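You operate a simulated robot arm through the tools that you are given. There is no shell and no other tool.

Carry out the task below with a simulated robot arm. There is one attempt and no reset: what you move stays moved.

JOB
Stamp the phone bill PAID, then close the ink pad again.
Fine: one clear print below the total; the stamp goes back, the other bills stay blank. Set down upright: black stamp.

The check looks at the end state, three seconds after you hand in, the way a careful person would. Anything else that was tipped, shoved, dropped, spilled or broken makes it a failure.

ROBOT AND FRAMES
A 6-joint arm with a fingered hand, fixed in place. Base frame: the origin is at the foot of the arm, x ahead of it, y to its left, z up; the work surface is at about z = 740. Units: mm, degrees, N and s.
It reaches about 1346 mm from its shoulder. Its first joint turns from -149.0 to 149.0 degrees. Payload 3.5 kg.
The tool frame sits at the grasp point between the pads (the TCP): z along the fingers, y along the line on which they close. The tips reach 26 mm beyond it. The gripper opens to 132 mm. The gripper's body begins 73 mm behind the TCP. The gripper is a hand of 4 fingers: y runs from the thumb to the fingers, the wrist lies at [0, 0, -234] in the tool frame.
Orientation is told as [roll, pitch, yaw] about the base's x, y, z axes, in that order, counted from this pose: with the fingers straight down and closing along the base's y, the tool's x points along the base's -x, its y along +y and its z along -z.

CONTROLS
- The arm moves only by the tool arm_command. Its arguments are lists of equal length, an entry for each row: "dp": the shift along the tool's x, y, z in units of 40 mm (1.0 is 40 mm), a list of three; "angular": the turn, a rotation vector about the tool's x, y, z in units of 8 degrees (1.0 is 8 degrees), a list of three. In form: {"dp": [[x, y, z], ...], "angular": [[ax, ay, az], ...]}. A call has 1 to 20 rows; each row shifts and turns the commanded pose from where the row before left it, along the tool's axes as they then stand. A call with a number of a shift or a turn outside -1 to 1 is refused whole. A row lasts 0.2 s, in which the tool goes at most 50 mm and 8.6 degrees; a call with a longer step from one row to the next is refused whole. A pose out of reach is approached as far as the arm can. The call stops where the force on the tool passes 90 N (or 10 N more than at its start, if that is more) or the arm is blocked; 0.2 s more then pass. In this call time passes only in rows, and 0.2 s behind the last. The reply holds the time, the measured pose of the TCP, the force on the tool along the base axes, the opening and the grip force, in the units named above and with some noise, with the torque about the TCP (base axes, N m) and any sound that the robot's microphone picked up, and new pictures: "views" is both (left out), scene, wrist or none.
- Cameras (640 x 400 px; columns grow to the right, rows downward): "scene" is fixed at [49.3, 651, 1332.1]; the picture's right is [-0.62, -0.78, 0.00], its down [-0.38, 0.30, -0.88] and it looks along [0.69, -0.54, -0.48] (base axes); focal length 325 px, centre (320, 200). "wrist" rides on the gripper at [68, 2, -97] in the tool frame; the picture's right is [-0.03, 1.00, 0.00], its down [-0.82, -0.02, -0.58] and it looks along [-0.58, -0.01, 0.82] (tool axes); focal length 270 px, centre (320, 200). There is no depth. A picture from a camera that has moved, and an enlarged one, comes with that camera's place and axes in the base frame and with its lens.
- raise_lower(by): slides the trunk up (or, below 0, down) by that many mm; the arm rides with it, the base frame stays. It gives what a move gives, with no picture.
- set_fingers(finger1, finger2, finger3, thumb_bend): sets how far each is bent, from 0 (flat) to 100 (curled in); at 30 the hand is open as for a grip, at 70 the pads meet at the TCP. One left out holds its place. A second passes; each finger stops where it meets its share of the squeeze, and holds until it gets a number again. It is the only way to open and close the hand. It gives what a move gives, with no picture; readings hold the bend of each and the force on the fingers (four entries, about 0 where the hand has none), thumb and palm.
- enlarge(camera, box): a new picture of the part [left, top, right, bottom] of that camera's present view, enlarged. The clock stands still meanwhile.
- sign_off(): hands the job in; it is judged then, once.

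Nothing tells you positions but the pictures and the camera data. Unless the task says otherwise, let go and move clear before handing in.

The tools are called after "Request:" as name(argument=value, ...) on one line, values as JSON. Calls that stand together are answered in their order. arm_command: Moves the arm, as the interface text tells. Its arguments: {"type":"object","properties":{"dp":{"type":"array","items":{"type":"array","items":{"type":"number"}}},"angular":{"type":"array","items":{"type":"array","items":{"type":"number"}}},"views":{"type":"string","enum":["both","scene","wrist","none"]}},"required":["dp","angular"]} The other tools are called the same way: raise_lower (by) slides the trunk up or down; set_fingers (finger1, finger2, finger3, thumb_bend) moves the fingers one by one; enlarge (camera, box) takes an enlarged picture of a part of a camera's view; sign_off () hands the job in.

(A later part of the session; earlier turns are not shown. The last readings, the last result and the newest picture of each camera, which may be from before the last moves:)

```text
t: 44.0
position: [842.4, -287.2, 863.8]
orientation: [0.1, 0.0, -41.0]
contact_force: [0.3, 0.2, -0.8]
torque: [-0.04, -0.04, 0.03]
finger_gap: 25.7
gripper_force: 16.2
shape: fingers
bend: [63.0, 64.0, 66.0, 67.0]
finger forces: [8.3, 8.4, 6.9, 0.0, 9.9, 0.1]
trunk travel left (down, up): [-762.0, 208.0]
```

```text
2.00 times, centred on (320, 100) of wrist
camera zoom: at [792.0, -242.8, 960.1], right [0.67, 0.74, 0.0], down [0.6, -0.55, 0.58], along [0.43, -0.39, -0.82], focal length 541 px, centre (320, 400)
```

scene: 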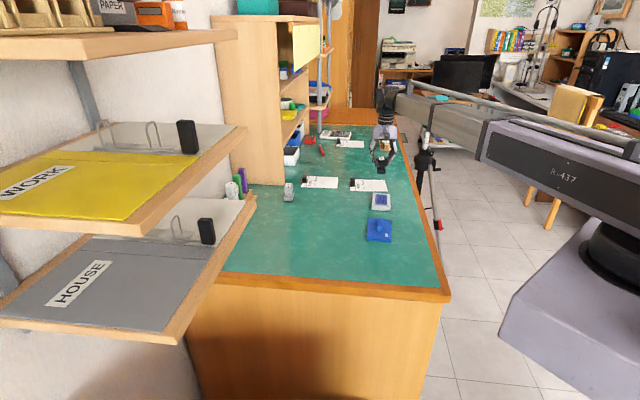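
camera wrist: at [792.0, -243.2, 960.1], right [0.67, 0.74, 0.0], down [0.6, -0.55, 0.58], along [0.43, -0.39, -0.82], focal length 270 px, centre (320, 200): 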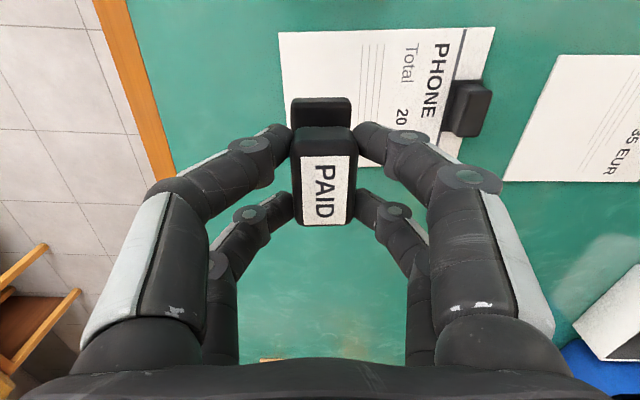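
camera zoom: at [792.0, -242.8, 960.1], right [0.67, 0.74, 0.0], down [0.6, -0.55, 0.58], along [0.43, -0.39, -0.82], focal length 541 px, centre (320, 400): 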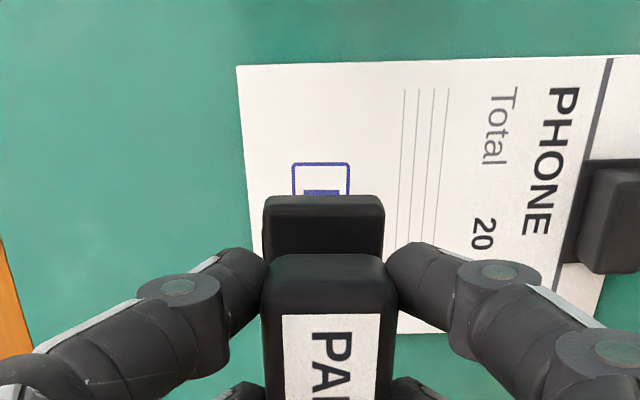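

A clear, straight PAID print sits below the total, and the bill didn't move. Now I bring the stamp back to its original place (foot centre ≈ (908.7, 2.9), text angle ≈ -45.7°).

Request:
raise_lower(by=15)

Request:
arm_command(dp=[[0.2205, 0.4103, 0], [0.441, 0.8206, 0], [0.441, 0.8206, 0], [0.441, 0.8206, 0], [0.441, 0.8206, 0], [0.441, 0.8206, 0], [0.441, 0.8206, 0], [0.441, 0.8206, 0], [0.2205, 0.4103, 0]], angular=[[0, 0, 0], [0, 0, 0], [0, 0, 0], [0, 0, 0], [0, 0, 0], [0, 0, 0], [0, 0, 0], [0, 0, 0], [0, 0, 0.5625]], views="both")

Request:
enlarge(camera="wrist", box=[180, 40, 460, 240])

Request:
enlarge(camera="scene", box=[345, 170, 395, 205])

```text
t: 44.6
position: [844.5, -287.7, 878.5]
orientation: [0.0, 0.0, -41.1]
contact_force: [-0.2, 0.7, 0.0]
torque: [-0.01, 0.02, -0.03]
finger_gap: 25.8
gripper_force: 17.0
shape: fingers
bend: [63.0, 64.0, 66.0, 67.0]
finger forces: [8.3, 8.4, 6.9, 0.0, 9.9, 0.1]
trunk travel left (down, up): [-777.0, 193.0]
```

```text
t: 46.6
position: [908.2, 2.0, 878.9]
orientation: [0.1, 0.0, -45.5]
contact_force: [0.4, 0.5, -0.8]
torque: [0.0, 0.01, 0.01]
finger_gap: 25.8
gripper_force: 17.2
shape: fingers
bend: [62.0, 64.0, 66.0, 67.0]
finger forces: [8.4, 8.5, 6.9, 0.0, 9.7, 0.0]
trunk travel left (down, up): [-777.0, 193.0]
camera wrist: at [860.8, 50.7, 975.1], right [0.73, 0.68, 0.0], down [0.56, -0.6, 0.58], along [0.39, -0.42, -0.82], focal length 270 px, centre (320, 200)
```

scene: 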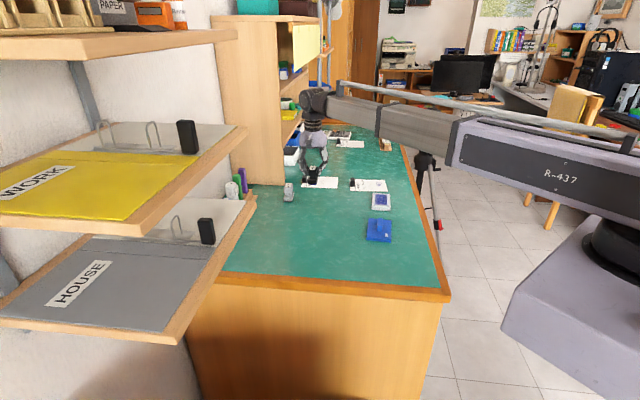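
wrist: 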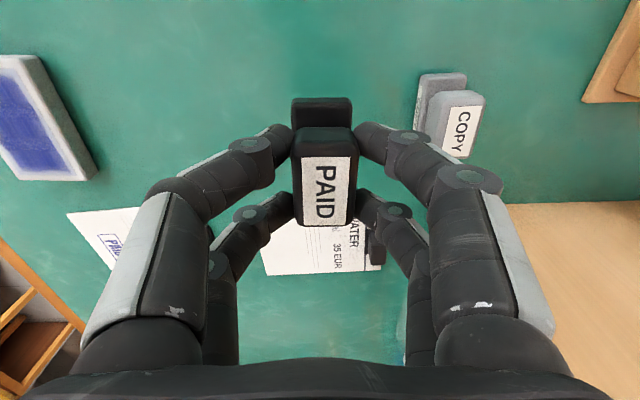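

```text
2.00 times, centred on (320, 140) of wrist
camera zoom: at [860.8, 50.7, 975.1], right [0.73, 0.68, 0.0], down [0.56, -0.6, 0.58], along [0.39, -0.42, -0.82], focal length 541 px, centre (320, 320)
```

zoom: 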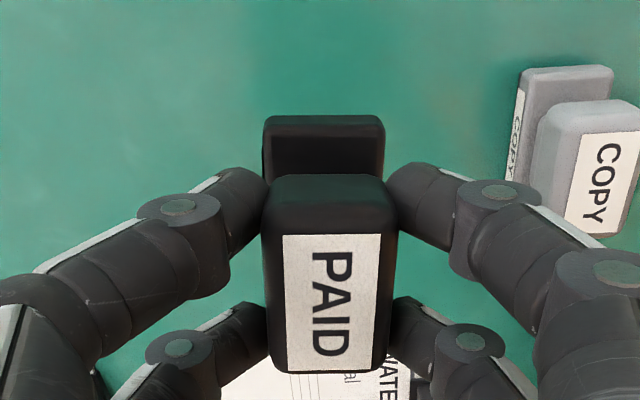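

```text
11.43 times, centred on (370, 188) of scene
camera zoom: at [49.3, 651.0, 1332.1], right [-0.62, -0.78, 0.0], down [-0.38, 0.3, -0.88], along [0.69, -0.54, -0.48], focal length 3715 px, centre (-251, 343)
```

zoom: 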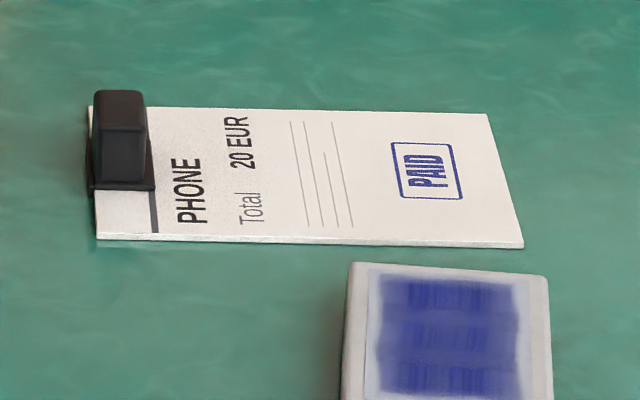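

Positioned within about 1 mm of the original spot. I correct that and lower to the desk in steps.

Request:
arm_command(dp=[[0, 0.03, 0]], angular=[[0, 0, 0]], views="none")

Request:
raise_lower(by=-73)

Request:
enlarge(camera="scene", box=[280, 165, 340, 215])

Request:
raise_lower(by=-2)

Request:
raise_lower(by=-1)

```text
t: 47.0
position: [910.3, 3.4, 878.5]
orientation: [0.0, 0.0, -45.5]
contact_force: [-0.1, 0.1, -0.7]
torque: [-0.01, 0.03, -0.02]
finger_gap: 25.6
gripper_force: 16.9
shape: fingers
bend: [62.0, 64.0, 66.0, 67.0]
finger forces: [8.4, 8.3, 6.9, 0.0, 9.8, 0.0]
trunk travel left (down, up): [-777.0, 193.0]
```

```text
t: 48.1
position: [911.0, 2.7, 804.7]
orientation: [0.0, 0.0, -45.5]
contact_force: [0.1, 0.0, -0.5]
torque: [0.05, 0.02, 0.0]
finger_gap: 25.6
gripper_force: 16.5
shape: fingers
bend: [62.0, 64.0, 66.0, 67.0]
finger forces: [8.5, 8.3, 6.9, 0.0, 9.9, 0.0]
trunk travel left (down, up): [-704.0, 266.0]
```

```text
8.00 times, centred on (310, 190) of scene
camera zoom: at [49.3, 651.0, 1332.1], right [-0.62, -0.78, 0.0], down [-0.38, 0.3, -0.88], along [0.69, -0.54, -0.48], focal length 2600 px, centre (400, 280)
```

zoom: 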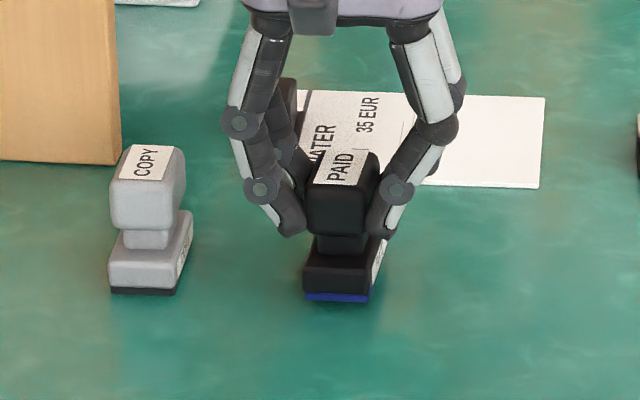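

```text
t: 48.6
position: [909.5, 2.0, 803.5]
orientation: [0.0, 0.0, -45.5]
contact_force: [0.8, -0.3, -0.2]
torque: [0.03, 0.03, 0.0]
finger_gap: 25.6
gripper_force: 17.2
shape: fingers
bend: [62.0, 64.0, 66.0, 67.0]
finger forces: [8.4, 8.3, 6.9, 0.1, 9.8, 0.0]
trunk travel left (down, up): [-702.0, 268.0]
```

```text
t: 49.1
position: [909.9, 2.6, 802.5]
orientation: [-0.1, 0.0, -45.5]
contact_force: [-0.5, -0.5, -0.1]
torque: [0.0, -0.01, 0.01]
finger_gap: 25.8
gripper_force: 17.0
shape: fingers
bend: [62.0, 64.0, 66.0, 67.0]
finger forces: [8.4, 8.2, 6.9, 0.0, 9.8, 0.1]
trunk travel left (down, up): [-701.0, 269.0]
```

No contact yet; continuing in 1 mm steps.

Request:
raise_lower(by=-1)

Request:
raise_lower(by=-0.5)

```text
t: 49.6
position: [909.0, 3.5, 800.8]
orientation: [0.0, 0.0, -45.5]
contact_force: [0.4, -0.6, -0.8]
torque: [0.01, 0.01, -0.01]
finger_gap: 25.5
gripper_force: 17.2
shape: fingers
bend: [62.0, 64.0, 66.0, 67.0]
finger forces: [8.4, 8.2, 6.9, 0.1, 9.9, 0.1]
trunk travel left (down, up): [-700.0, 270.0]
```

```text
t: 50.1
position: [909.5, 2.8, 800.9]
orientation: [0.0, 0.0, -45.5]
contact_force: [-0.3, 0.3, -0.9]
torque: [0.0, -0.02, 0.0]
finger_gap: 25.4
gripper_force: 16.7
shape: fingers
bend: [62.0, 64.0, 66.0, 67.0]
finger forces: [8.5, 8.3, 6.8, 0.1, 9.9, 0.1]
trunk travel left (down, up): [-699.0, 271.0]
```

Request:
raise_lower(by=-1)

Request:
enlarge(camera="scene", box=[298, 178, 330, 206])

```text
t: 50.7
position: [909.7, 2.1, 799.0]
orientation: [0.0, 0.0, -45.5]
contact_force: [-0.4, -0.2, 0.7]
torque: [0.04, -0.02, -0.01]
finger_gap: 25.6
gripper_force: 16.8
shape: fingers
bend: [63.0, 64.0, 66.0, 67.0]
finger forces: [8.5, 8.2, 6.9, 0.1, 10.1, 0.1]
trunk travel left (down, up): [-698.0, 272.0]
```

```text
14.29 times, centred on (314, 192) of scene
camera zoom: at [49.3, 651.0, 1332.1], right [-0.62, -0.78, 0.0], down [-0.38, 0.3, -0.88], along [0.69, -0.54, -0.48], focal length 4644 px, centre (406, 314)
```

zoom: 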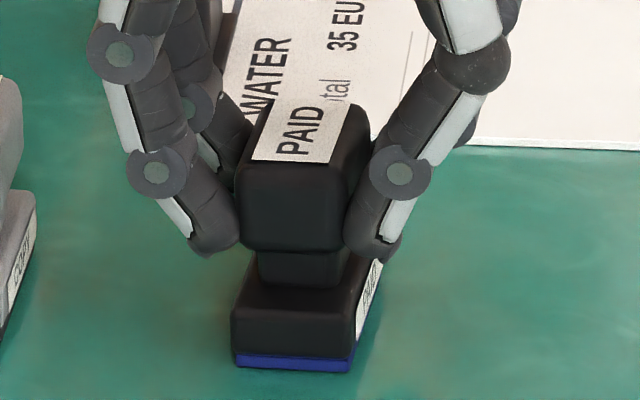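

It is just touching. One more millimetre to seat it flat, then release.

Request:
raise_lower(by=-1)

Request:
set_fingers(finger1=57, finger2=57, finger3=57, thumb_bend=57)

Request:
enlarge(camera="scene", box=[298, 178, 330, 206])

Request:
enlarge(camera="wrist", box=[200, 60, 440, 240])

```text
t: 51.2
position: [909.7, 2.8, 799.1]
orientation: [-0.1, 0.0, -45.5]
contact_force: [-0.6, -0.9, 7.1]
torque: [0.06, -0.05, 0.0]
finger_gap: 25.8
gripper_force: 17.0
shape: fingers
bend: [63.0, 64.0, 66.0, 67.0]
finger forces: [8.5, 8.3, 7.2, 0.1, 10.5, 0.0]
trunk travel left (down, up): [-697.0, 273.0]
```

```text
t: 52.2
position: [908.6, 3.0, 798.9]
orientation: [0.0, 0.0, -45.5]
contact_force: [-0.2, -0.4, -0.5]
torque: [0.01, 0.0, -0.02]
finger_gap: 44.9
gripper_force: 0.1
shape: fingers
bend: [56.0, 56.0, 56.0, 56.0]
finger forces: [0.0, 0.1, 0.0, 0.1, 0.0, 0.0]
trunk travel left (down, up): [-697.0, 273.0]
```

```text
14.29 times, centred on (314, 192) of scene
camera zoom: at [49.3, 651.0, 1332.1], right [-0.62, -0.78, 0.0], down [-0.38, 0.3, -0.88], along [0.69, -0.54, -0.48], focal length 4644 px, centre (406, 314)
```

zoom: 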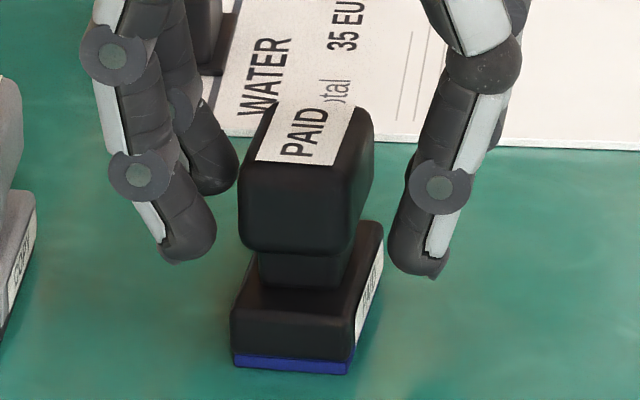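

```text
2.22 times, centred on (320, 150) of wrist
camera zoom: at [861.7, 51.6, 895.7], right [0.73, 0.68, 0.0], down [0.56, -0.6, 0.58], along [0.39, -0.42, -0.82], focal length 601 px, centre (320, 311)
```

zoom: 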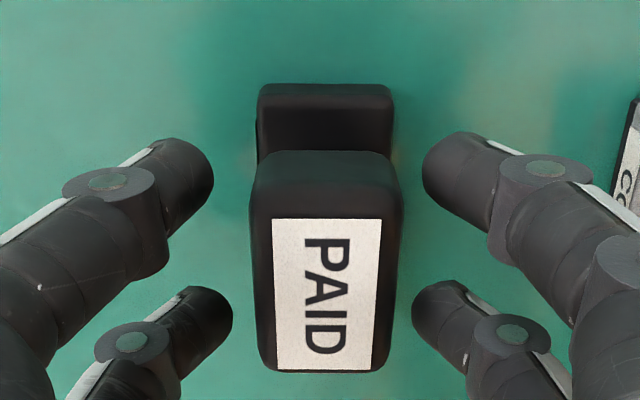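

The stamp is released and stands upright at its place. I rise straight up and confirm.

Request:
raise_lower(by=103)

Request:
enlarge(camera="scene", box=[275, 165, 335, 213])

Request:
enlarge(camera="wrist", box=[260, 40, 380, 160])

```text
t: 53.5
position: [909.7, 1.4, 900.3]
orientation: [-0.1, 0.0, -45.5]
contact_force: [0.3, -0.8, 0.3]
torque: [-0.02, 0.02, -0.01]
finger_gap: 45.2
gripper_force: 0.0
shape: fingers
bend: [56.0, 56.0, 56.0, 56.0]
finger forces: [0.1, 0.0, 0.0, 0.0, 0.0, 0.1]
trunk travel left (down, up): [-800.0, 170.0]
```

```text
8.33 times, centred on (305, 189) of scene
camera zoom: at [49.3, 651.0, 1332.1], right [-0.62, -0.78, 0.0], down [-0.38, 0.3, -0.88], along [0.69, -0.54, -0.48], focal length 2709 px, centre (445, 292)
```

zoom: 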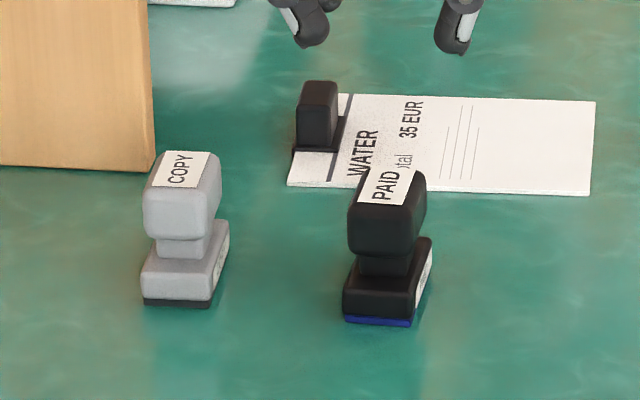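

```text
3.33 times, centred on (320, 100) of wrist
camera zoom: at [861.8, 51.6, 998.6], right [0.73, 0.68, 0.0], down [0.56, -0.6, 0.58], along [0.39, -0.42, -0.82], focal length 901 px, centre (320, 533)
```

zoom: 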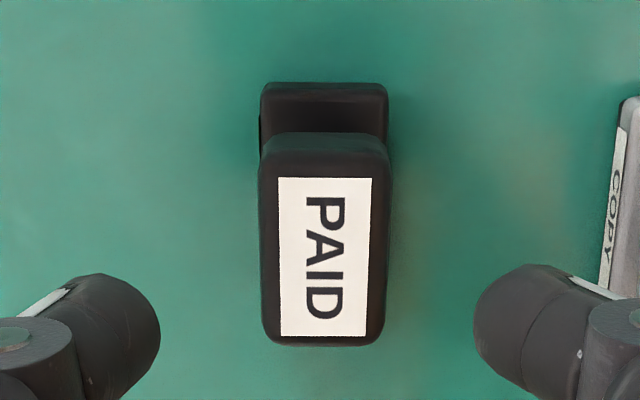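

Stamp back upright in its place. Next I return above the lid on the desk to pick it up and close the pad.

Request:
arm_command(dp=[[0.2865, -0.3753, 0], [0.573, -0.7506, 0], [0.573, -0.7506, 0], [0.573, -0.7506, 0], [0.573, -0.7506, 0], [0.573, -0.7506, 0], [0.573, -0.7506, 0], [0.573, -0.7506, 0], [0.2865, -0.3753, 0]], angular=[[0, 0, 0], [0, 0, 0], [0, 0, 0], [0, 0, 0], [0, 0, 0], [0, 0, 0], [0, 0, 0], [0, 0, 0], [0, 0, 0.4375]], views="both")

Request:
enlarge(camera="wrist", box=[240, 20, 400, 120])

Request:
enlarge(camera="wrist", box=[240, 80, 400, 180])

Request:
enlarge(camera="wrist", box=[240, 190, 400, 290])

```text
t: 55.5
position: [607.4, -35.7, 902.0]
orientation: [0.0, 0.0, -49.0]
contact_force: [-0.1, 0.0, 0.9]
torque: [0.0, -0.01, 0.02]
finger_gap: 45.2
gripper_force: 0.1
shape: fingers
bend: [56.0, 56.0, 56.0, 56.0]
finger forces: [0.0, 0.0, 0.1, 0.0, 0.0, 0.0]
trunk travel left (down, up): [-800.0, 170.0]
camera wrist: at [563.1, 16.2, 998.8], right [0.77, 0.64, 0.0], down [0.52, -0.63, 0.58], along [0.37, -0.45, -0.82], focal length 270 px, centre (320, 200)
```

scene: 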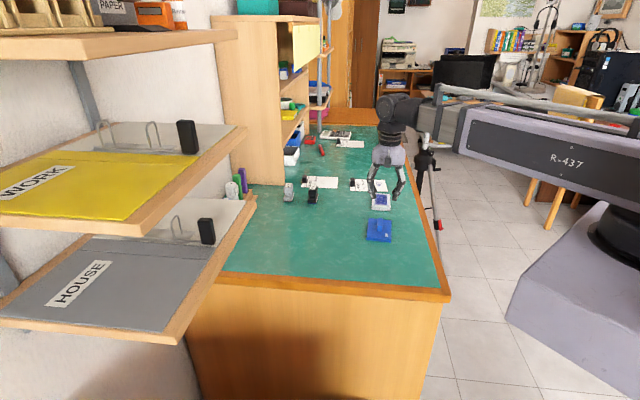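
wrist: 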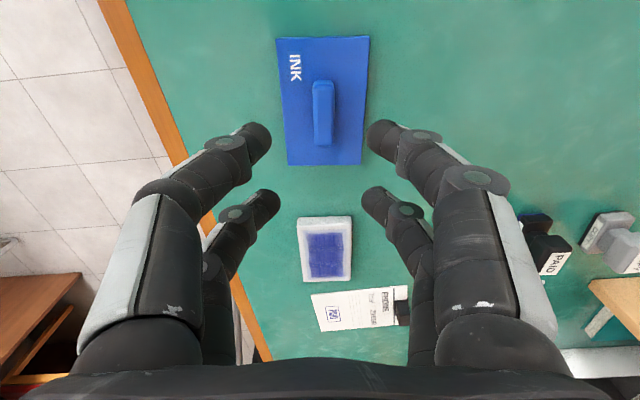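

```text
4.00 times, centred on (320, 70) of wrist
camera zoom: at [563.1, 16.2, 998.8], right [0.77, 0.64, 0.0], down [0.52, -0.63, 0.58], along [0.37, -0.45, -0.82], focal length 1081 px, centre (320, 720)
```

zoom: 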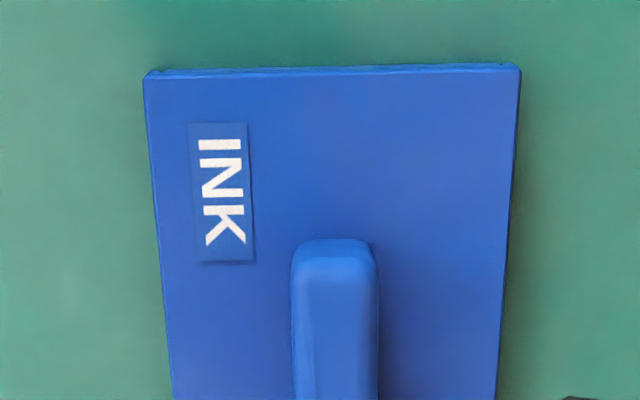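

```text
4.00 times, centred on (320, 130) of wrist
camera zoom: at [563.1, 16.2, 998.8], right [0.77, 0.64, 0.0], down [0.52, -0.63, 0.58], along [0.37, -0.45, -0.82], focal length 1081 px, centre (320, 480)
```

zoom: 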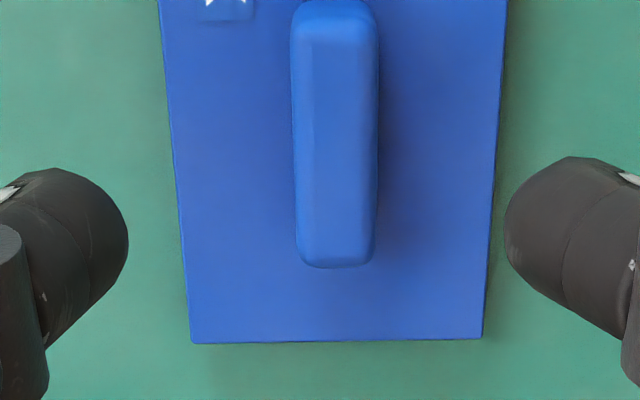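

```text
4.00 times, centred on (320, 240) of wrist
camera zoom: at [563.1, 16.2, 998.8], right [0.77, 0.64, 0.0], down [0.52, -0.63, 0.58], along [0.37, -0.45, -0.82], focal length 1081 px, centre (320, 40)
```

zoom: 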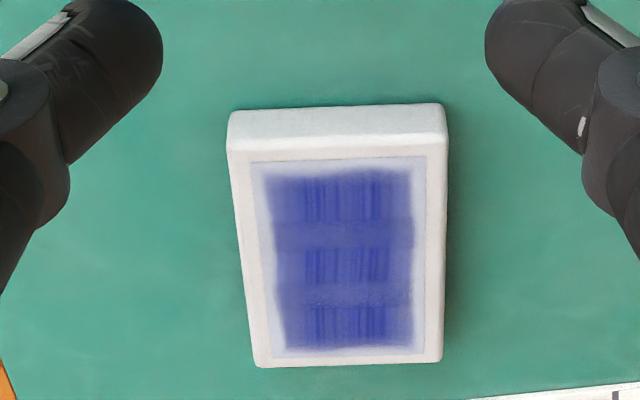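

The lid's centre is at (-4.4, +3.3) in the tool frame and the tray's at (-189.4, +3.0), tray turned about 1.5–2° relative to the lid. I centre over the handle and lower.

Request:
arm_command(dp=[[-0.11, 0.083, 0]], angular=[[0, 0, 0.06]], views="none")

Request:
raise_lower(by=-85)

Request:
enlarge(camera="wrist", box=[200, 60, 440, 210])

Request:
enlarge(camera="scene", box=[350, 190, 410, 245])

```text
t: 55.9
position: [614.5, -36.4, 901.3]
orientation: [0.0, 0.0, -49.6]
contact_force: [0.1, -0.2, 1.2]
torque: [-0.01, -0.03, -0.01]
finger_gap: 45.3
gripper_force: 0.0
shape: fingers
bend: [56.0, 56.0, 56.0, 56.0]
finger forces: [0.1, 0.0, 0.0, 0.0, 0.0, 0.1]
trunk travel left (down, up): [-800.0, 170.0]
```

```text
t: 57.1
position: [614.0, -36.9, 816.8]
orientation: [0.1, 0.0, -49.5]
contact_force: [0.0, 0.3, 0.1]
torque: [0.02, 0.01, -0.02]
finger_gap: 45.0
gripper_force: 0.1
shape: fingers
bend: [56.0, 56.0, 56.0, 56.0]
finger forces: [0.0, 0.0, 0.0, 0.0, 0.0, 0.1]
trunk travel left (down, up): [-715.0, 255.0]
```

```text
2.67 times, centred on (320, 135) of wrist
camera zoom: at [569.4, 15.3, 913.8], right [0.78, 0.63, 0.0], down [0.51, -0.63, 0.58], along [0.36, -0.45, -0.82], focal length 721 px, centre (320, 373)
```

zoom: 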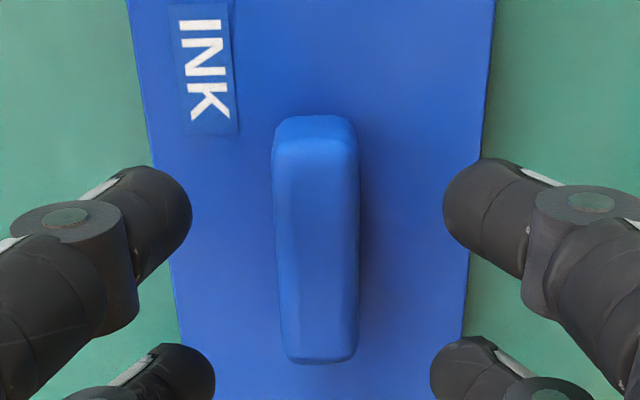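

```text
7.27 times, centred on (380, 218) of scene
camera zoom: at [49.3, 651.0, 1332.1], right [-0.62, -0.78, 0.0], down [-0.38, 0.3, -0.88], along [0.69, -0.54, -0.48], focal length 2364 px, centre (-116, 73)
```

zoom: 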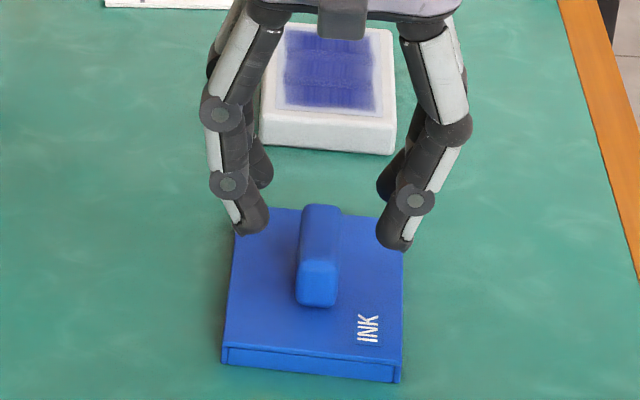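

The handle is centred between the fingers. Lower to grip height and close.

Request:
raise_lower(by=-25)

Request:
set_fingers(finger1=66, finger2=66, finger3=66, thumb_bend=66)

Request:
enlarge(camera="wrist", box=[200, 60, 440, 240])

Request:
enlarge(camera="scene", box=[350, 195, 410, 245])

```text
t: 57.9
position: [614.4, -36.5, 790.8]
orientation: [0.0, 0.0, -49.5]
contact_force: [0.5, 0.2, 0.2]
torque: [0.03, 0.01, -0.04]
finger_gap: 44.9
gripper_force: 0.1
shape: fingers
bend: [56.0, 56.0, 56.0, 56.0]
finger forces: [0.0, 0.0, 0.0, 0.1, 0.1, 0.1]
trunk travel left (down, up): [-690.0, 280.0]
```

```text
t: 58.9
position: [614.0, -37.0, 792.0]
orientation: [0.0, -0.1, -49.5]
contact_force: [-0.8, -0.4, 0.1]
torque: [0.03, 0.02, 0.03]
finger_gap: 16.6
gripper_force: 1.7
shape: fingers
bend: [65.0, 65.0, 65.0, 65.0]
finger forces: [0.9, 0.7, 0.7, 0.0, 0.9, 0.1]
trunk travel left (down, up): [-690.0, 280.0]
```

```text
2.22 times, centred on (320, 150) of wrist
camera zoom: at [569.5, 15.3, 888.7], right [0.78, 0.63, 0.0], down [0.51, -0.63, 0.58], along [0.36, -0.45, -0.82], focal length 601 px, centre (320, 311)
```

zoom: 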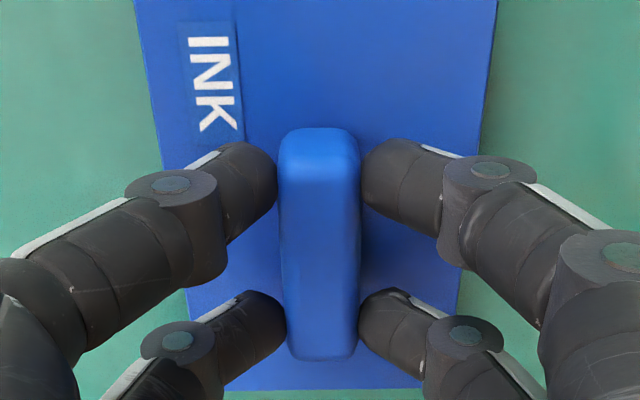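

```text
8.00 times, centred on (380, 220) of scene
camera zoom: at [49.3, 651.0, 1332.1], right [-0.62, -0.78, 0.0], down [-0.38, 0.3, -0.88], along [0.69, -0.54, -0.48], focal length 2600 px, centre (-160, 40)
```

zoom: 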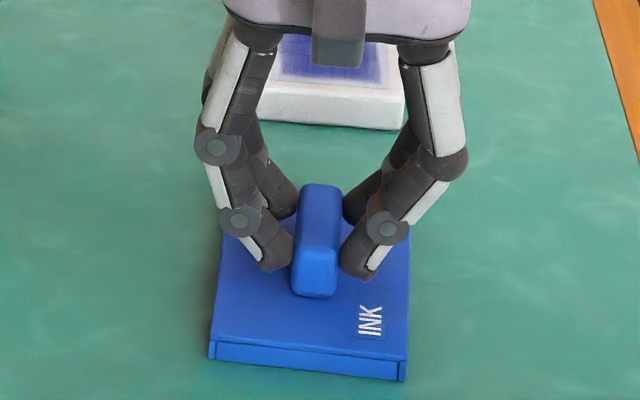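

A light, symmetric grip with both pairs on the bar. I tighten gradually so that it stays square.

Request:
set_fingers(finger1=69, finger2=69, finger3=69, thumb_bend=69)

Request:
set_fingers(finger1=72, finger2=72, finger3=72, thumb_bend=72)

Request:
enlarge(camera="wrist", box=[200, 60, 440, 240])

Request:
enlarge(camera="scene", box=[350, 195, 410, 245])

```text
t: 59.9
position: [613.3, -37.7, 792.6]
orientation: [0.0, 0.0, -49.5]
contact_force: [0.4, -0.2, 0.7]
torque: [-0.02, -0.02, 0.01]
finger_gap: 15.6
gripper_force: 6.2
shape: fingers
bend: [65.0, 65.0, 66.0, 67.0]
finger forces: [3.1, 2.8, 2.5, 0.1, 3.3, 0.0]
trunk travel left (down, up): [-690.0, 280.0]
```

```text
t: 60.9
position: [614.1, -37.9, 792.5]
orientation: [0.0, 0.0, -49.5]
contact_force: [-0.1, 0.3, -1.0]
torque: [0.02, -0.01, 0.0]
finger_gap: 14.4
gripper_force: 13.0
shape: fingers
bend: [67.0, 68.0, 68.0, 68.0]
finger forces: [6.4, 6.0, 5.4, 0.0, 7.1, 0.1]
trunk travel left (down, up): [-690.0, 280.0]
```

```text
2.22 times, centred on (320, 150) of wrist
camera zoom: at [569.5, 15.3, 888.7], right [0.78, 0.63, 0.0], down [0.51, -0.63, 0.58], along [0.36, -0.45, -0.82], focal length 601 px, centre (320, 311)
```

zoom: 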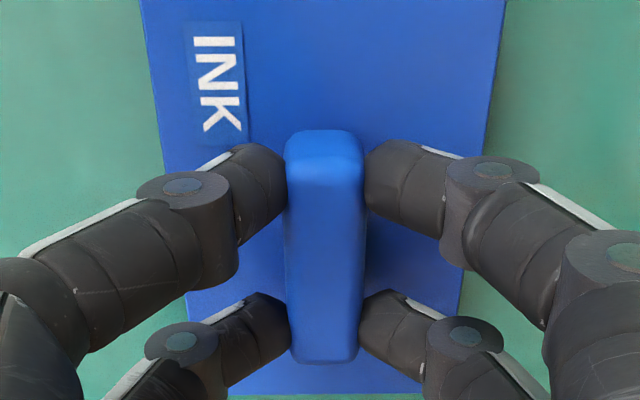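

```text
8.00 times, centred on (380, 220) of scene
camera zoom: at [49.3, 651.0, 1332.1], right [-0.62, -0.78, 0.0], down [-0.38, 0.3, -0.88], along [0.69, -0.54, -0.48], focal length 2600 px, centre (-160, 40)
```

zoom: 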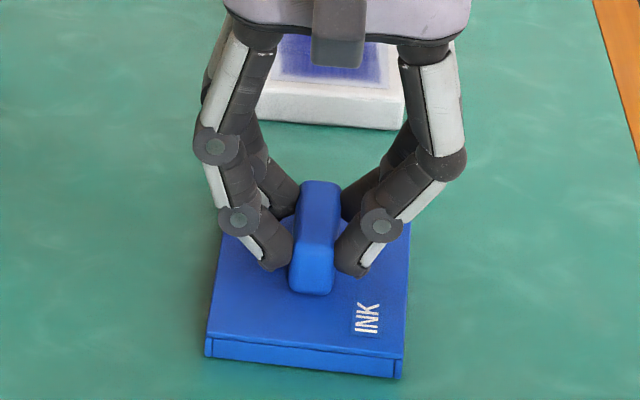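

Square and held with 13 N. I lift it 50 mm and measure lid and tray relative to the hand.

Request:
raise_lower(by=50)

Request:
arm_command(dp=[[0, 0, 0]], angular=[[0, 0, 0]], views="both")

Request:
enlarge(camera="wrist", box=[220, 40, 420, 165])

Request:
enlarge(camera="wrist", box=[220, 165, 420, 290])

Request:
enlarge(camera="scene", box=[350, 180, 410, 230])

```text
t: 61.8
position: [614.9, -35.6, 841.2]
orientation: [0.0, 0.1, -49.4]
contact_force: [0.5, 0.8, -1.0]
torque: [0.0, 0.01, 0.01]
finger_gap: 14.3
gripper_force: 12.5
shape: fingers
bend: [67.0, 68.0, 68.0, 68.0]
finger forces: [6.3, 6.0, 5.4, 0.0, 7.0, 0.1]
trunk travel left (down, up): [-740.0, 230.0]
```

```text
t: 62.2
position: [613.9, -37.6, 841.7]
orientation: [0.1, -0.1, -49.5]
contact_force: [-1.4, 0.1, -1.1]
torque: [0.01, 0.02, 0.01]
finger_gap: 14.3
gripper_force: 12.2
shape: fingers
bend: [67.0, 68.0, 68.0, 68.0]
finger forces: [6.4, 6.1, 5.5, 0.0, 7.0, 0.0]
trunk travel left (down, up): [-740.0, 230.0]
camera wrist: at [569.5, 15.3, 938.7], right [0.78, 0.63, 0.0], down [0.51, -0.63, 0.58], along [0.36, -0.45, -0.82], focal length 270 px, centre (320, 200)
```

scene: 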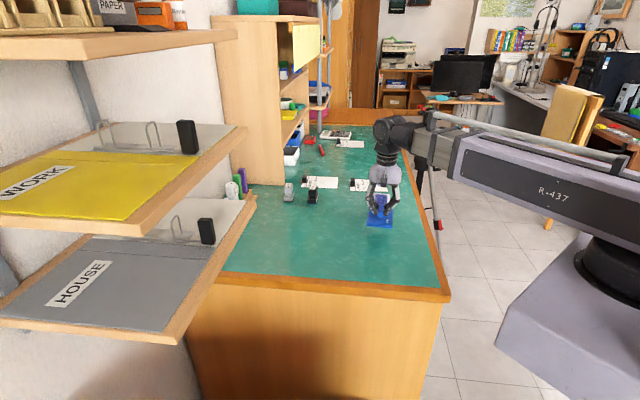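
wrist: 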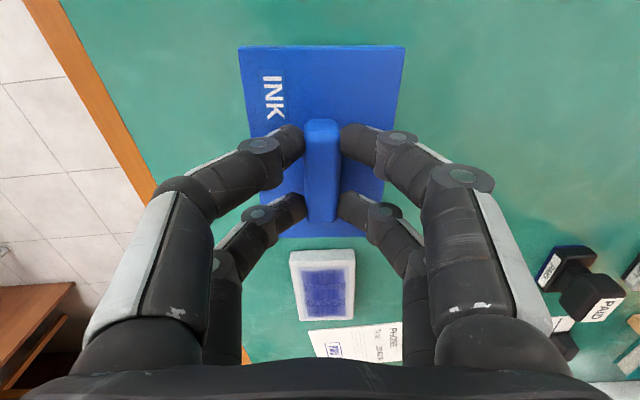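

```text
3.20 times, centred on (320, 102) of wrist
camera zoom: at [569.5, 15.3, 938.7], right [0.78, 0.63, 0.0], down [0.51, -0.63, 0.58], along [0.36, -0.45, -0.82], focal length 865 px, centre (320, 512)
```

zoom: 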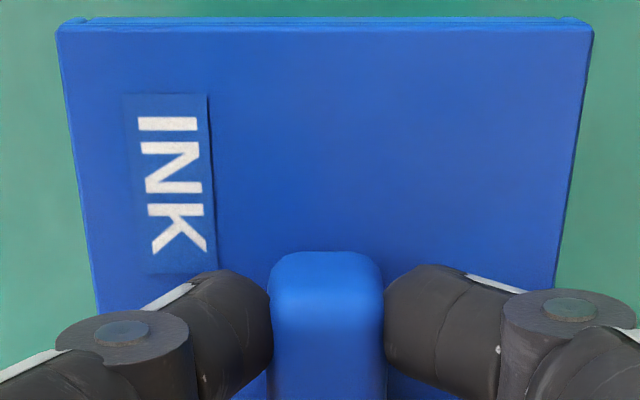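

```text
3.20 times, centred on (320, 228) of wrist
camera zoom: at [569.5, 15.3, 938.7], right [0.78, 0.63, 0.0], down [0.51, -0.63, 0.58], along [0.36, -0.45, -0.82], focal length 865 px, centre (320, 112)
```

zoom: 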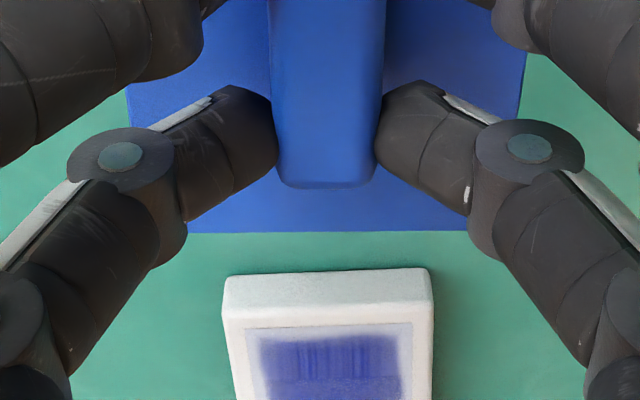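

```text
8.00 times, centred on (380, 205) of scene
camera zoom: at [49.3, 651.0, 1332.1], right [-0.62, -0.78, 0.0], down [-0.38, 0.3, -0.88], along [0.69, -0.54, -0.48], focal length 2600 px, centre (-160, 160)
```

zoom: 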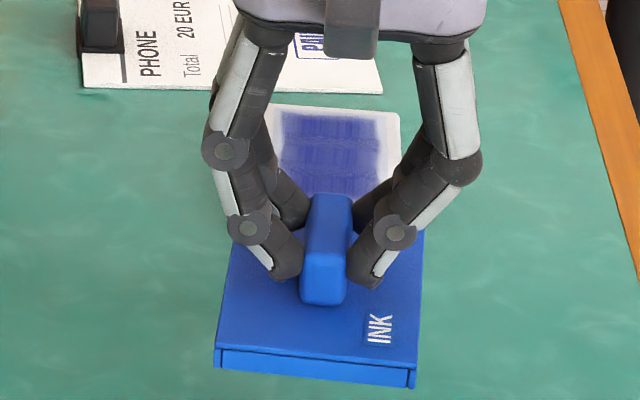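

Measured: lid centre ≈ (0, 1) in the tool and turned ~1.2°; tray centre ≈ (732.6, -177.6), yaw ≈ -47.6°. I carry the lid over the tray with the needed turn.

Request:
arm_command(dp=[[-0.4, 0, 0], [-0.9, 0, 0], [-0.9, 0, 0], [-0.9, 0, 0], [-0.9, 0, 0], [-0.617, -0.01, 0], [0, 0, 0]], angular=[[0, 0, 0], [0, 0, 0], [0, 0, 0], [0, 0, 0], [0, 0, 0], [0, 0, 0], [0, 0, -0.39]], views="both")

Request:
enlarge(camera="wrist", box=[220, 40, 420, 165])

Request:
enlarge(camera="scene", box=[350, 170, 410, 220])

```text
t: 63.8
position: [732.7, -178.2, 841.0]
orientation: [0.0, 0.0, -46.3]
contact_force: [-0.2, 0.2, -1.0]
torque: [0.02, -0.01, 0.01]
finger_gap: 14.3
gripper_force: 12.6
shape: fingers
bend: [67.0, 68.0, 69.0, 68.0]
finger forces: [6.3, 5.9, 5.4, 0.1, 6.9, 0.0]
trunk travel left (down, up): [-740.0, 230.0]
camera wrist: at [686.6, -128.8, 938.6], right [0.74, 0.67, 0.0], down [0.55, -0.6, 0.58], along [0.39, -0.43, -0.82], focal length 270 px, centre (320, 200)
```

scene: 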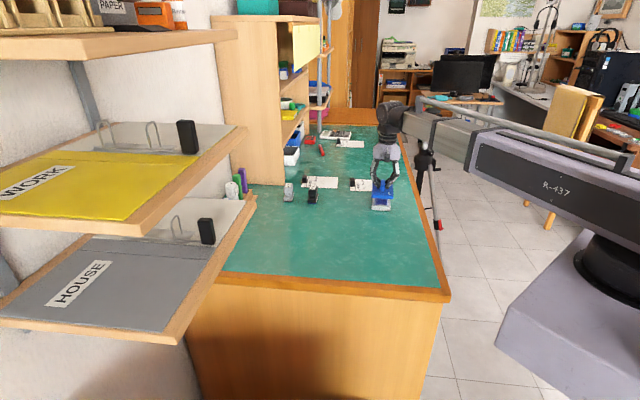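
wrist: 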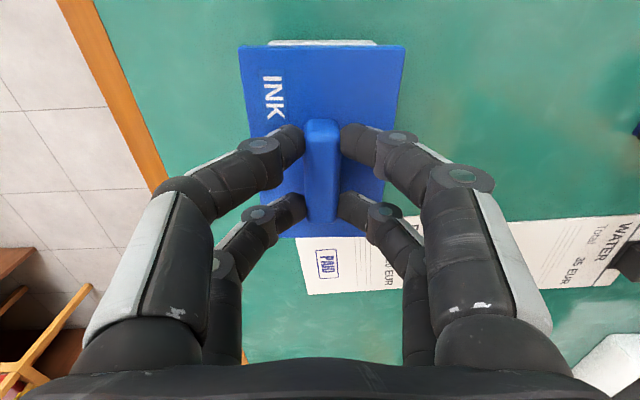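

```text
3.20 times, centred on (320, 102) of wrist
camera zoom: at [686.6, -128.8, 938.6], right [0.74, 0.67, 0.0], down [0.55, -0.6, 0.58], along [0.39, -0.43, -0.82], focal length 865 px, centre (320, 512)
```

zoom: 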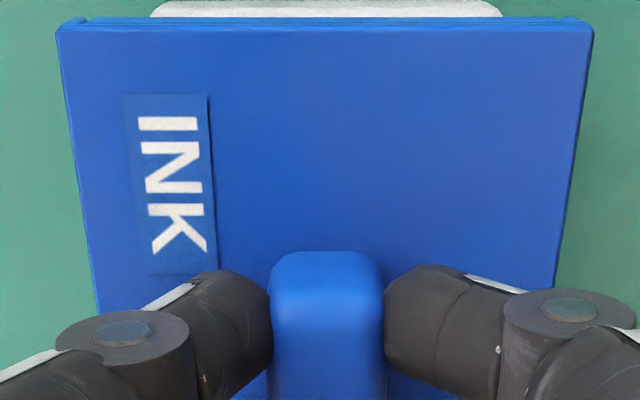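

```text
8.00 times, centred on (380, 195) of scene
camera zoom: at [49.3, 651.0, 1332.1], right [-0.62, -0.78, 0.0], down [-0.38, 0.3, -0.88], along [0.69, -0.54, -0.48], focal length 2600 px, centre (-160, 240)
```

zoom: 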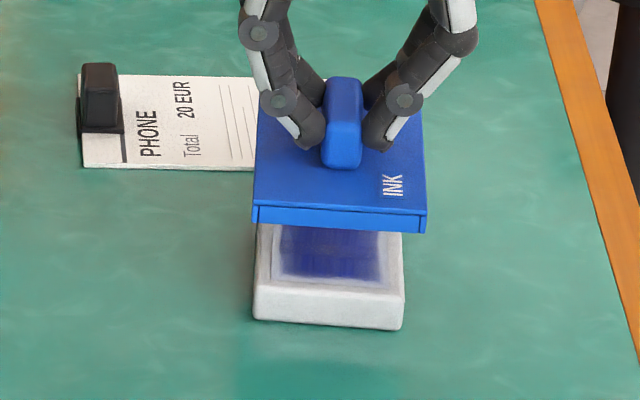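

The tray's near edge peeks out evenly beneath the lid. I look more closely at that edge to confirm fore-aft and sideways alignment.

Request:
enlarge(camera="wrist", box=[230, 15, 410, 115])

Request:
enlarge(camera="scene", box=[362, 180, 406, 216])

```text
3.56 times, centred on (320, 65) of wrist
camera zoom: at [686.6, -128.8, 938.6], right [0.74, 0.67, 0.0], down [0.55, -0.6, 0.58], along [0.39, -0.43, -0.82], focal length 961 px, centre (320, 680)
```

zoom: 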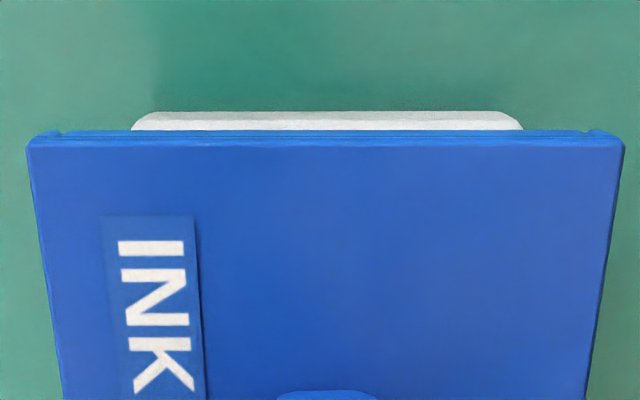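

```text
11.11 times, centred on (384, 198) of scene
camera zoom: at [49.3, 651.0, 1332.1], right [-0.62, -0.78, 0.0], down [-0.38, 0.3, -0.88], along [0.69, -0.54, -0.48], focal length 3612 px, centre (-391, 222)
```

zoom: 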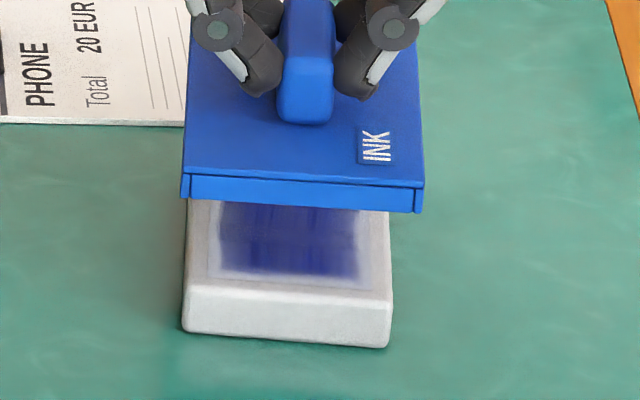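

The lid seems about 3 mm too far along the long axis. I correct part of that now, lower to just above the tray where parallax is small, and check again.

Request:
arm_command(dp=[[0.065, 0, 0]], angular=[[0, 0, 0]], views="none")

Request:
raise_lower(by=-22)

Request:
enlarge(camera="wrist", box=[230, 15, 410, 115])

Request:
enlarge(camera="scene", box=[362, 180, 406, 216])

```text
t: 64.2
position: [731.4, -176.5, 841.0]
orientation: [-0.1, 0.0, -46.3]
contact_force: [-0.1, 0.6, -0.6]
torque: [0.0, 0.03, 0.0]
finger_gap: 13.9
gripper_force: 12.0
shape: fingers
bend: [67.0, 68.0, 69.0, 68.0]
finger forces: [6.3, 6.0, 5.5, 0.0, 6.9, 0.1]
trunk travel left (down, up): [-740.0, 230.0]
```

```text
t: 64.8
position: [732.7, -176.4, 820.0]
orientation: [0.0, 0.0, -46.4]
contact_force: [-1.1, 0.1, -0.5]
torque: [0.0, -0.01, -0.03]
finger_gap: 14.1
gripper_force: 11.8
shape: fingers
bend: [67.0, 68.0, 69.0, 68.0]
finger forces: [6.3, 6.1, 5.4, 0.0, 6.9, 0.0]
trunk travel left (down, up): [-718.0, 252.0]
```

```text
3.56 times, centred on (320, 65) of wrist
camera zoom: at [684.6, -126.5, 916.7], right [0.74, 0.67, 0.0], down [0.55, -0.6, 0.58], along [0.39, -0.43, -0.82], focal length 961 px, centre (320, 680)
```

zoom: 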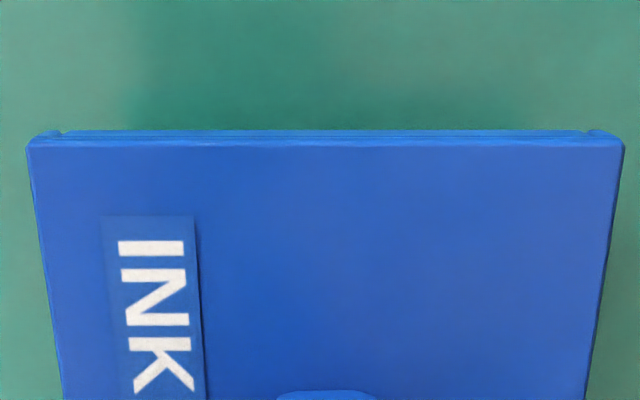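

```text
11.11 times, centred on (384, 198) of scene
camera zoom: at [49.3, 651.0, 1332.1], right [-0.62, -0.78, 0.0], down [-0.38, 0.3, -0.88], along [0.69, -0.54, -0.48], focal length 3612 px, centre (-391, 222)
```

zoom: 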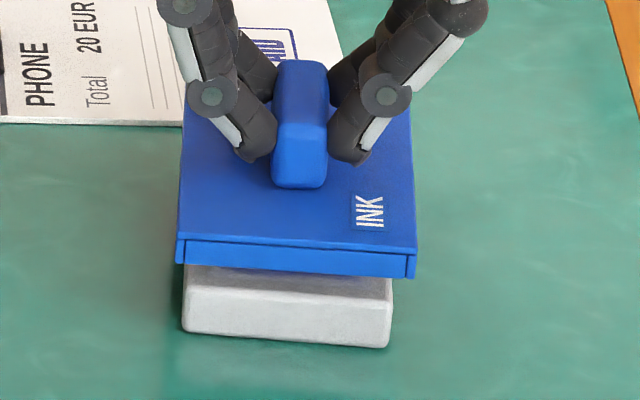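

Now it's just above the tray. I take larger views of the gap between lid rim and tray from the scene camera to fine-tune.

Request:
enlarge(camera="scene", box=[376, 198, 392, 210])

Request:
enlarge(camera="scene", box=[388, 198, 404, 214])

Request:
enlarge(camera="scene", box=[374, 196, 402, 214])

```text
16.00 times, centred on (384, 204) of scene
camera zoom: at [49.3, 651.0, 1332.1], right [-0.62, -0.78, 0.0], down [-0.38, 0.3, -0.88], along [0.69, -0.54, -0.48], focal length 5201 px, centre (-704, 136)
```

zoom: 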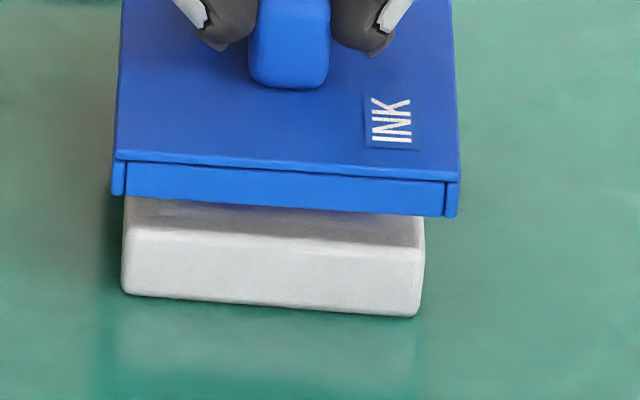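

```text
16.00 times, centred on (396, 206) of scene
camera zoom: at [49.3, 651.0, 1332.1], right [-0.62, -0.78, 0.0], down [-0.38, 0.3, -0.88], along [0.69, -0.54, -0.48], focal length 5201 px, centre (-896, 104)
```

zoom: 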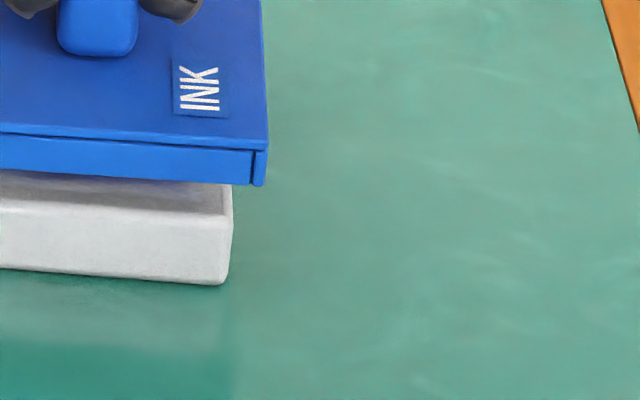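

```text
16.00 times, centred on (388, 205) of scene
camera zoom: at [49.3, 651.0, 1332.1], right [-0.62, -0.78, 0.0], down [-0.38, 0.3, -0.88], along [0.69, -0.54, -0.48], focal length 5201 px, centre (-768, 120)
```

zoom: 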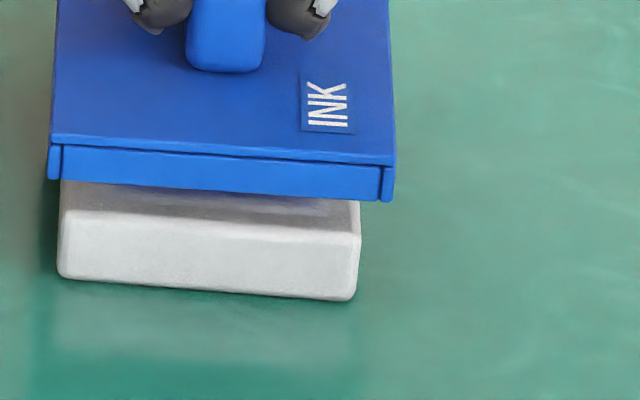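

Orientation looks matched; the lid should go about 1.2 mm toward +y (tool). I correct that and lower in small steps while watching the forces.

Request:
arm_command(dp=[[0, 0.03, 0]], angular=[[0, 0, 0]], views="none")

Request:
raise_lower(by=-6)

Request:
enlarge(camera="scene", box=[370, 192, 402, 214])

Request:
raise_lower(by=-2)

Request:
raise_lower(by=-2)

```text
t: 65.2
position: [732.0, -175.6, 819.3]
orientation: [0.0, 0.0, -46.4]
contact_force: [-0.8, 0.4, -1.0]
torque: [0.0, -0.01, 0.0]
finger_gap: 14.1
gripper_force: 12.5
shape: fingers
bend: [67.0, 68.0, 69.0, 68.0]
finger forces: [6.3, 6.0, 5.4, 0.0, 6.9, 0.1]
trunk travel left (down, up): [-718.0, 252.0]
```

```text
t: 65.8
position: [732.7, -176.0, 812.7]
orientation: [0.0, 0.0, -46.4]
contact_force: [-0.3, -0.3, 0.1]
torque: [0.02, 0.01, 0.02]
finger_gap: 14.1
gripper_force: 12.7
shape: fingers
bend: [67.0, 68.0, 69.0, 68.0]
finger forces: [6.2, 6.0, 5.4, 0.1, 6.8, 0.0]
trunk travel left (down, up): [-712.0, 258.0]
```

```text
16.00 times, centred on (386, 203) of scene
camera zoom: at [49.3, 651.0, 1332.1], right [-0.62, -0.78, 0.0], down [-0.38, 0.3, -0.88], along [0.69, -0.54, -0.48], focal length 5201 px, centre (-736, 152)
```

zoom: 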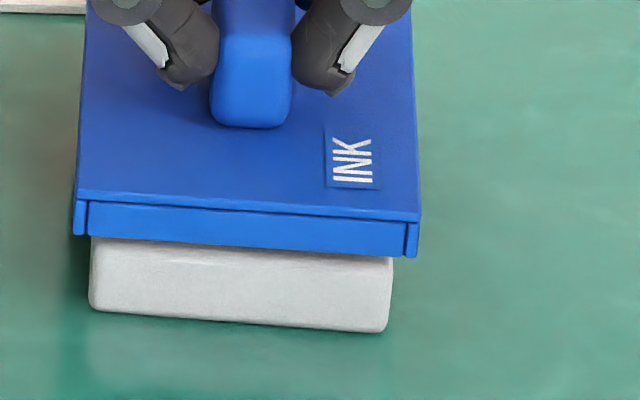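

```text
t: 66.3
position: [730.9, -175.7, 812.8]
orientation: [0.0, 0.0, -46.4]
contact_force: [-0.3, 0.6, -1.9]
torque: [0.01, 0.01, 0.02]
finger_gap: 14.1
gripper_force: 12.2
shape: fingers
bend: [67.0, 68.0, 69.0, 68.0]
finger forces: [6.3, 6.1, 5.4, 0.1, 7.0, 0.1]
trunk travel left (down, up): [-710.0, 260.0]
```

```text
t: 66.8
position: [732.4, -175.1, 809.5]
orientation: [0.1, 0.0, -46.3]
contact_force: [-0.4, -0.5, 0.3]
torque: [-0.01, -0.02, 0.02]
finger_gap: 14.3
gripper_force: 12.4
shape: fingers
bend: [67.0, 68.0, 69.0, 68.0]
finger forces: [6.4, 6.0, 5.3, 0.1, 6.8, 0.1]
trunk travel left (down, up): [-708.0, 262.0]
```

No contact yet; the rim is about level with the tray's top. Another close look at the margins left and right.

Request:
enlarge(camera="scene", box=[370, 200, 386, 212])

Request:
enlarge(camera="wrist", box=[230, 15, 410, 115])

```text
16.00 times, centred on (378, 206) of scene
camera zoom: at [49.3, 651.0, 1332.1], right [-0.62, -0.78, 0.0], down [-0.38, 0.3, -0.88], along [0.69, -0.54, -0.48], focal length 5201 px, centre (-608, 104)
```

zoom: 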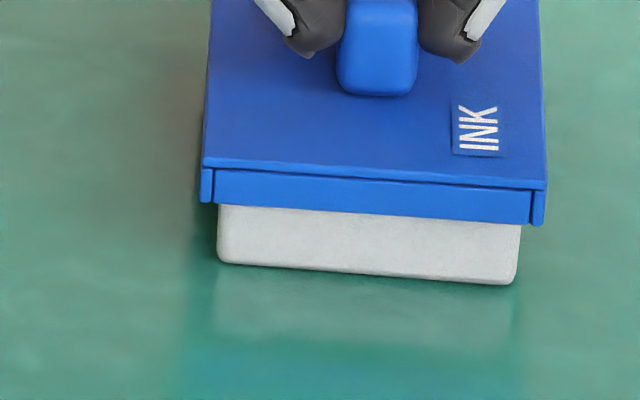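

```text
3.56 times, centred on (320, 65) of wrist
camera zoom: at [685.2, -125.8, 906.7], right [0.74, 0.67, 0.0], down [0.55, -0.6, 0.58], along [0.39, -0.43, -0.82], focal length 961 px, centre (320, 680)
```

zoom: 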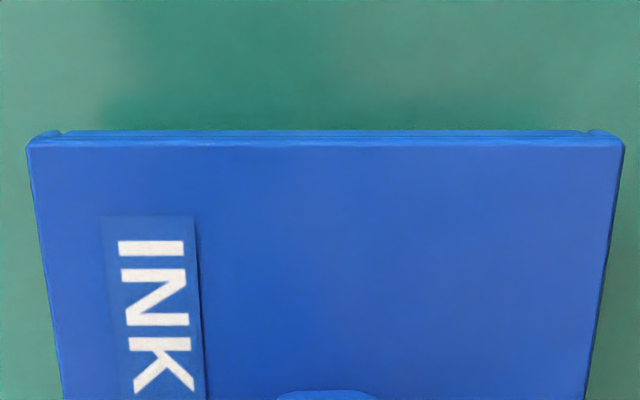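

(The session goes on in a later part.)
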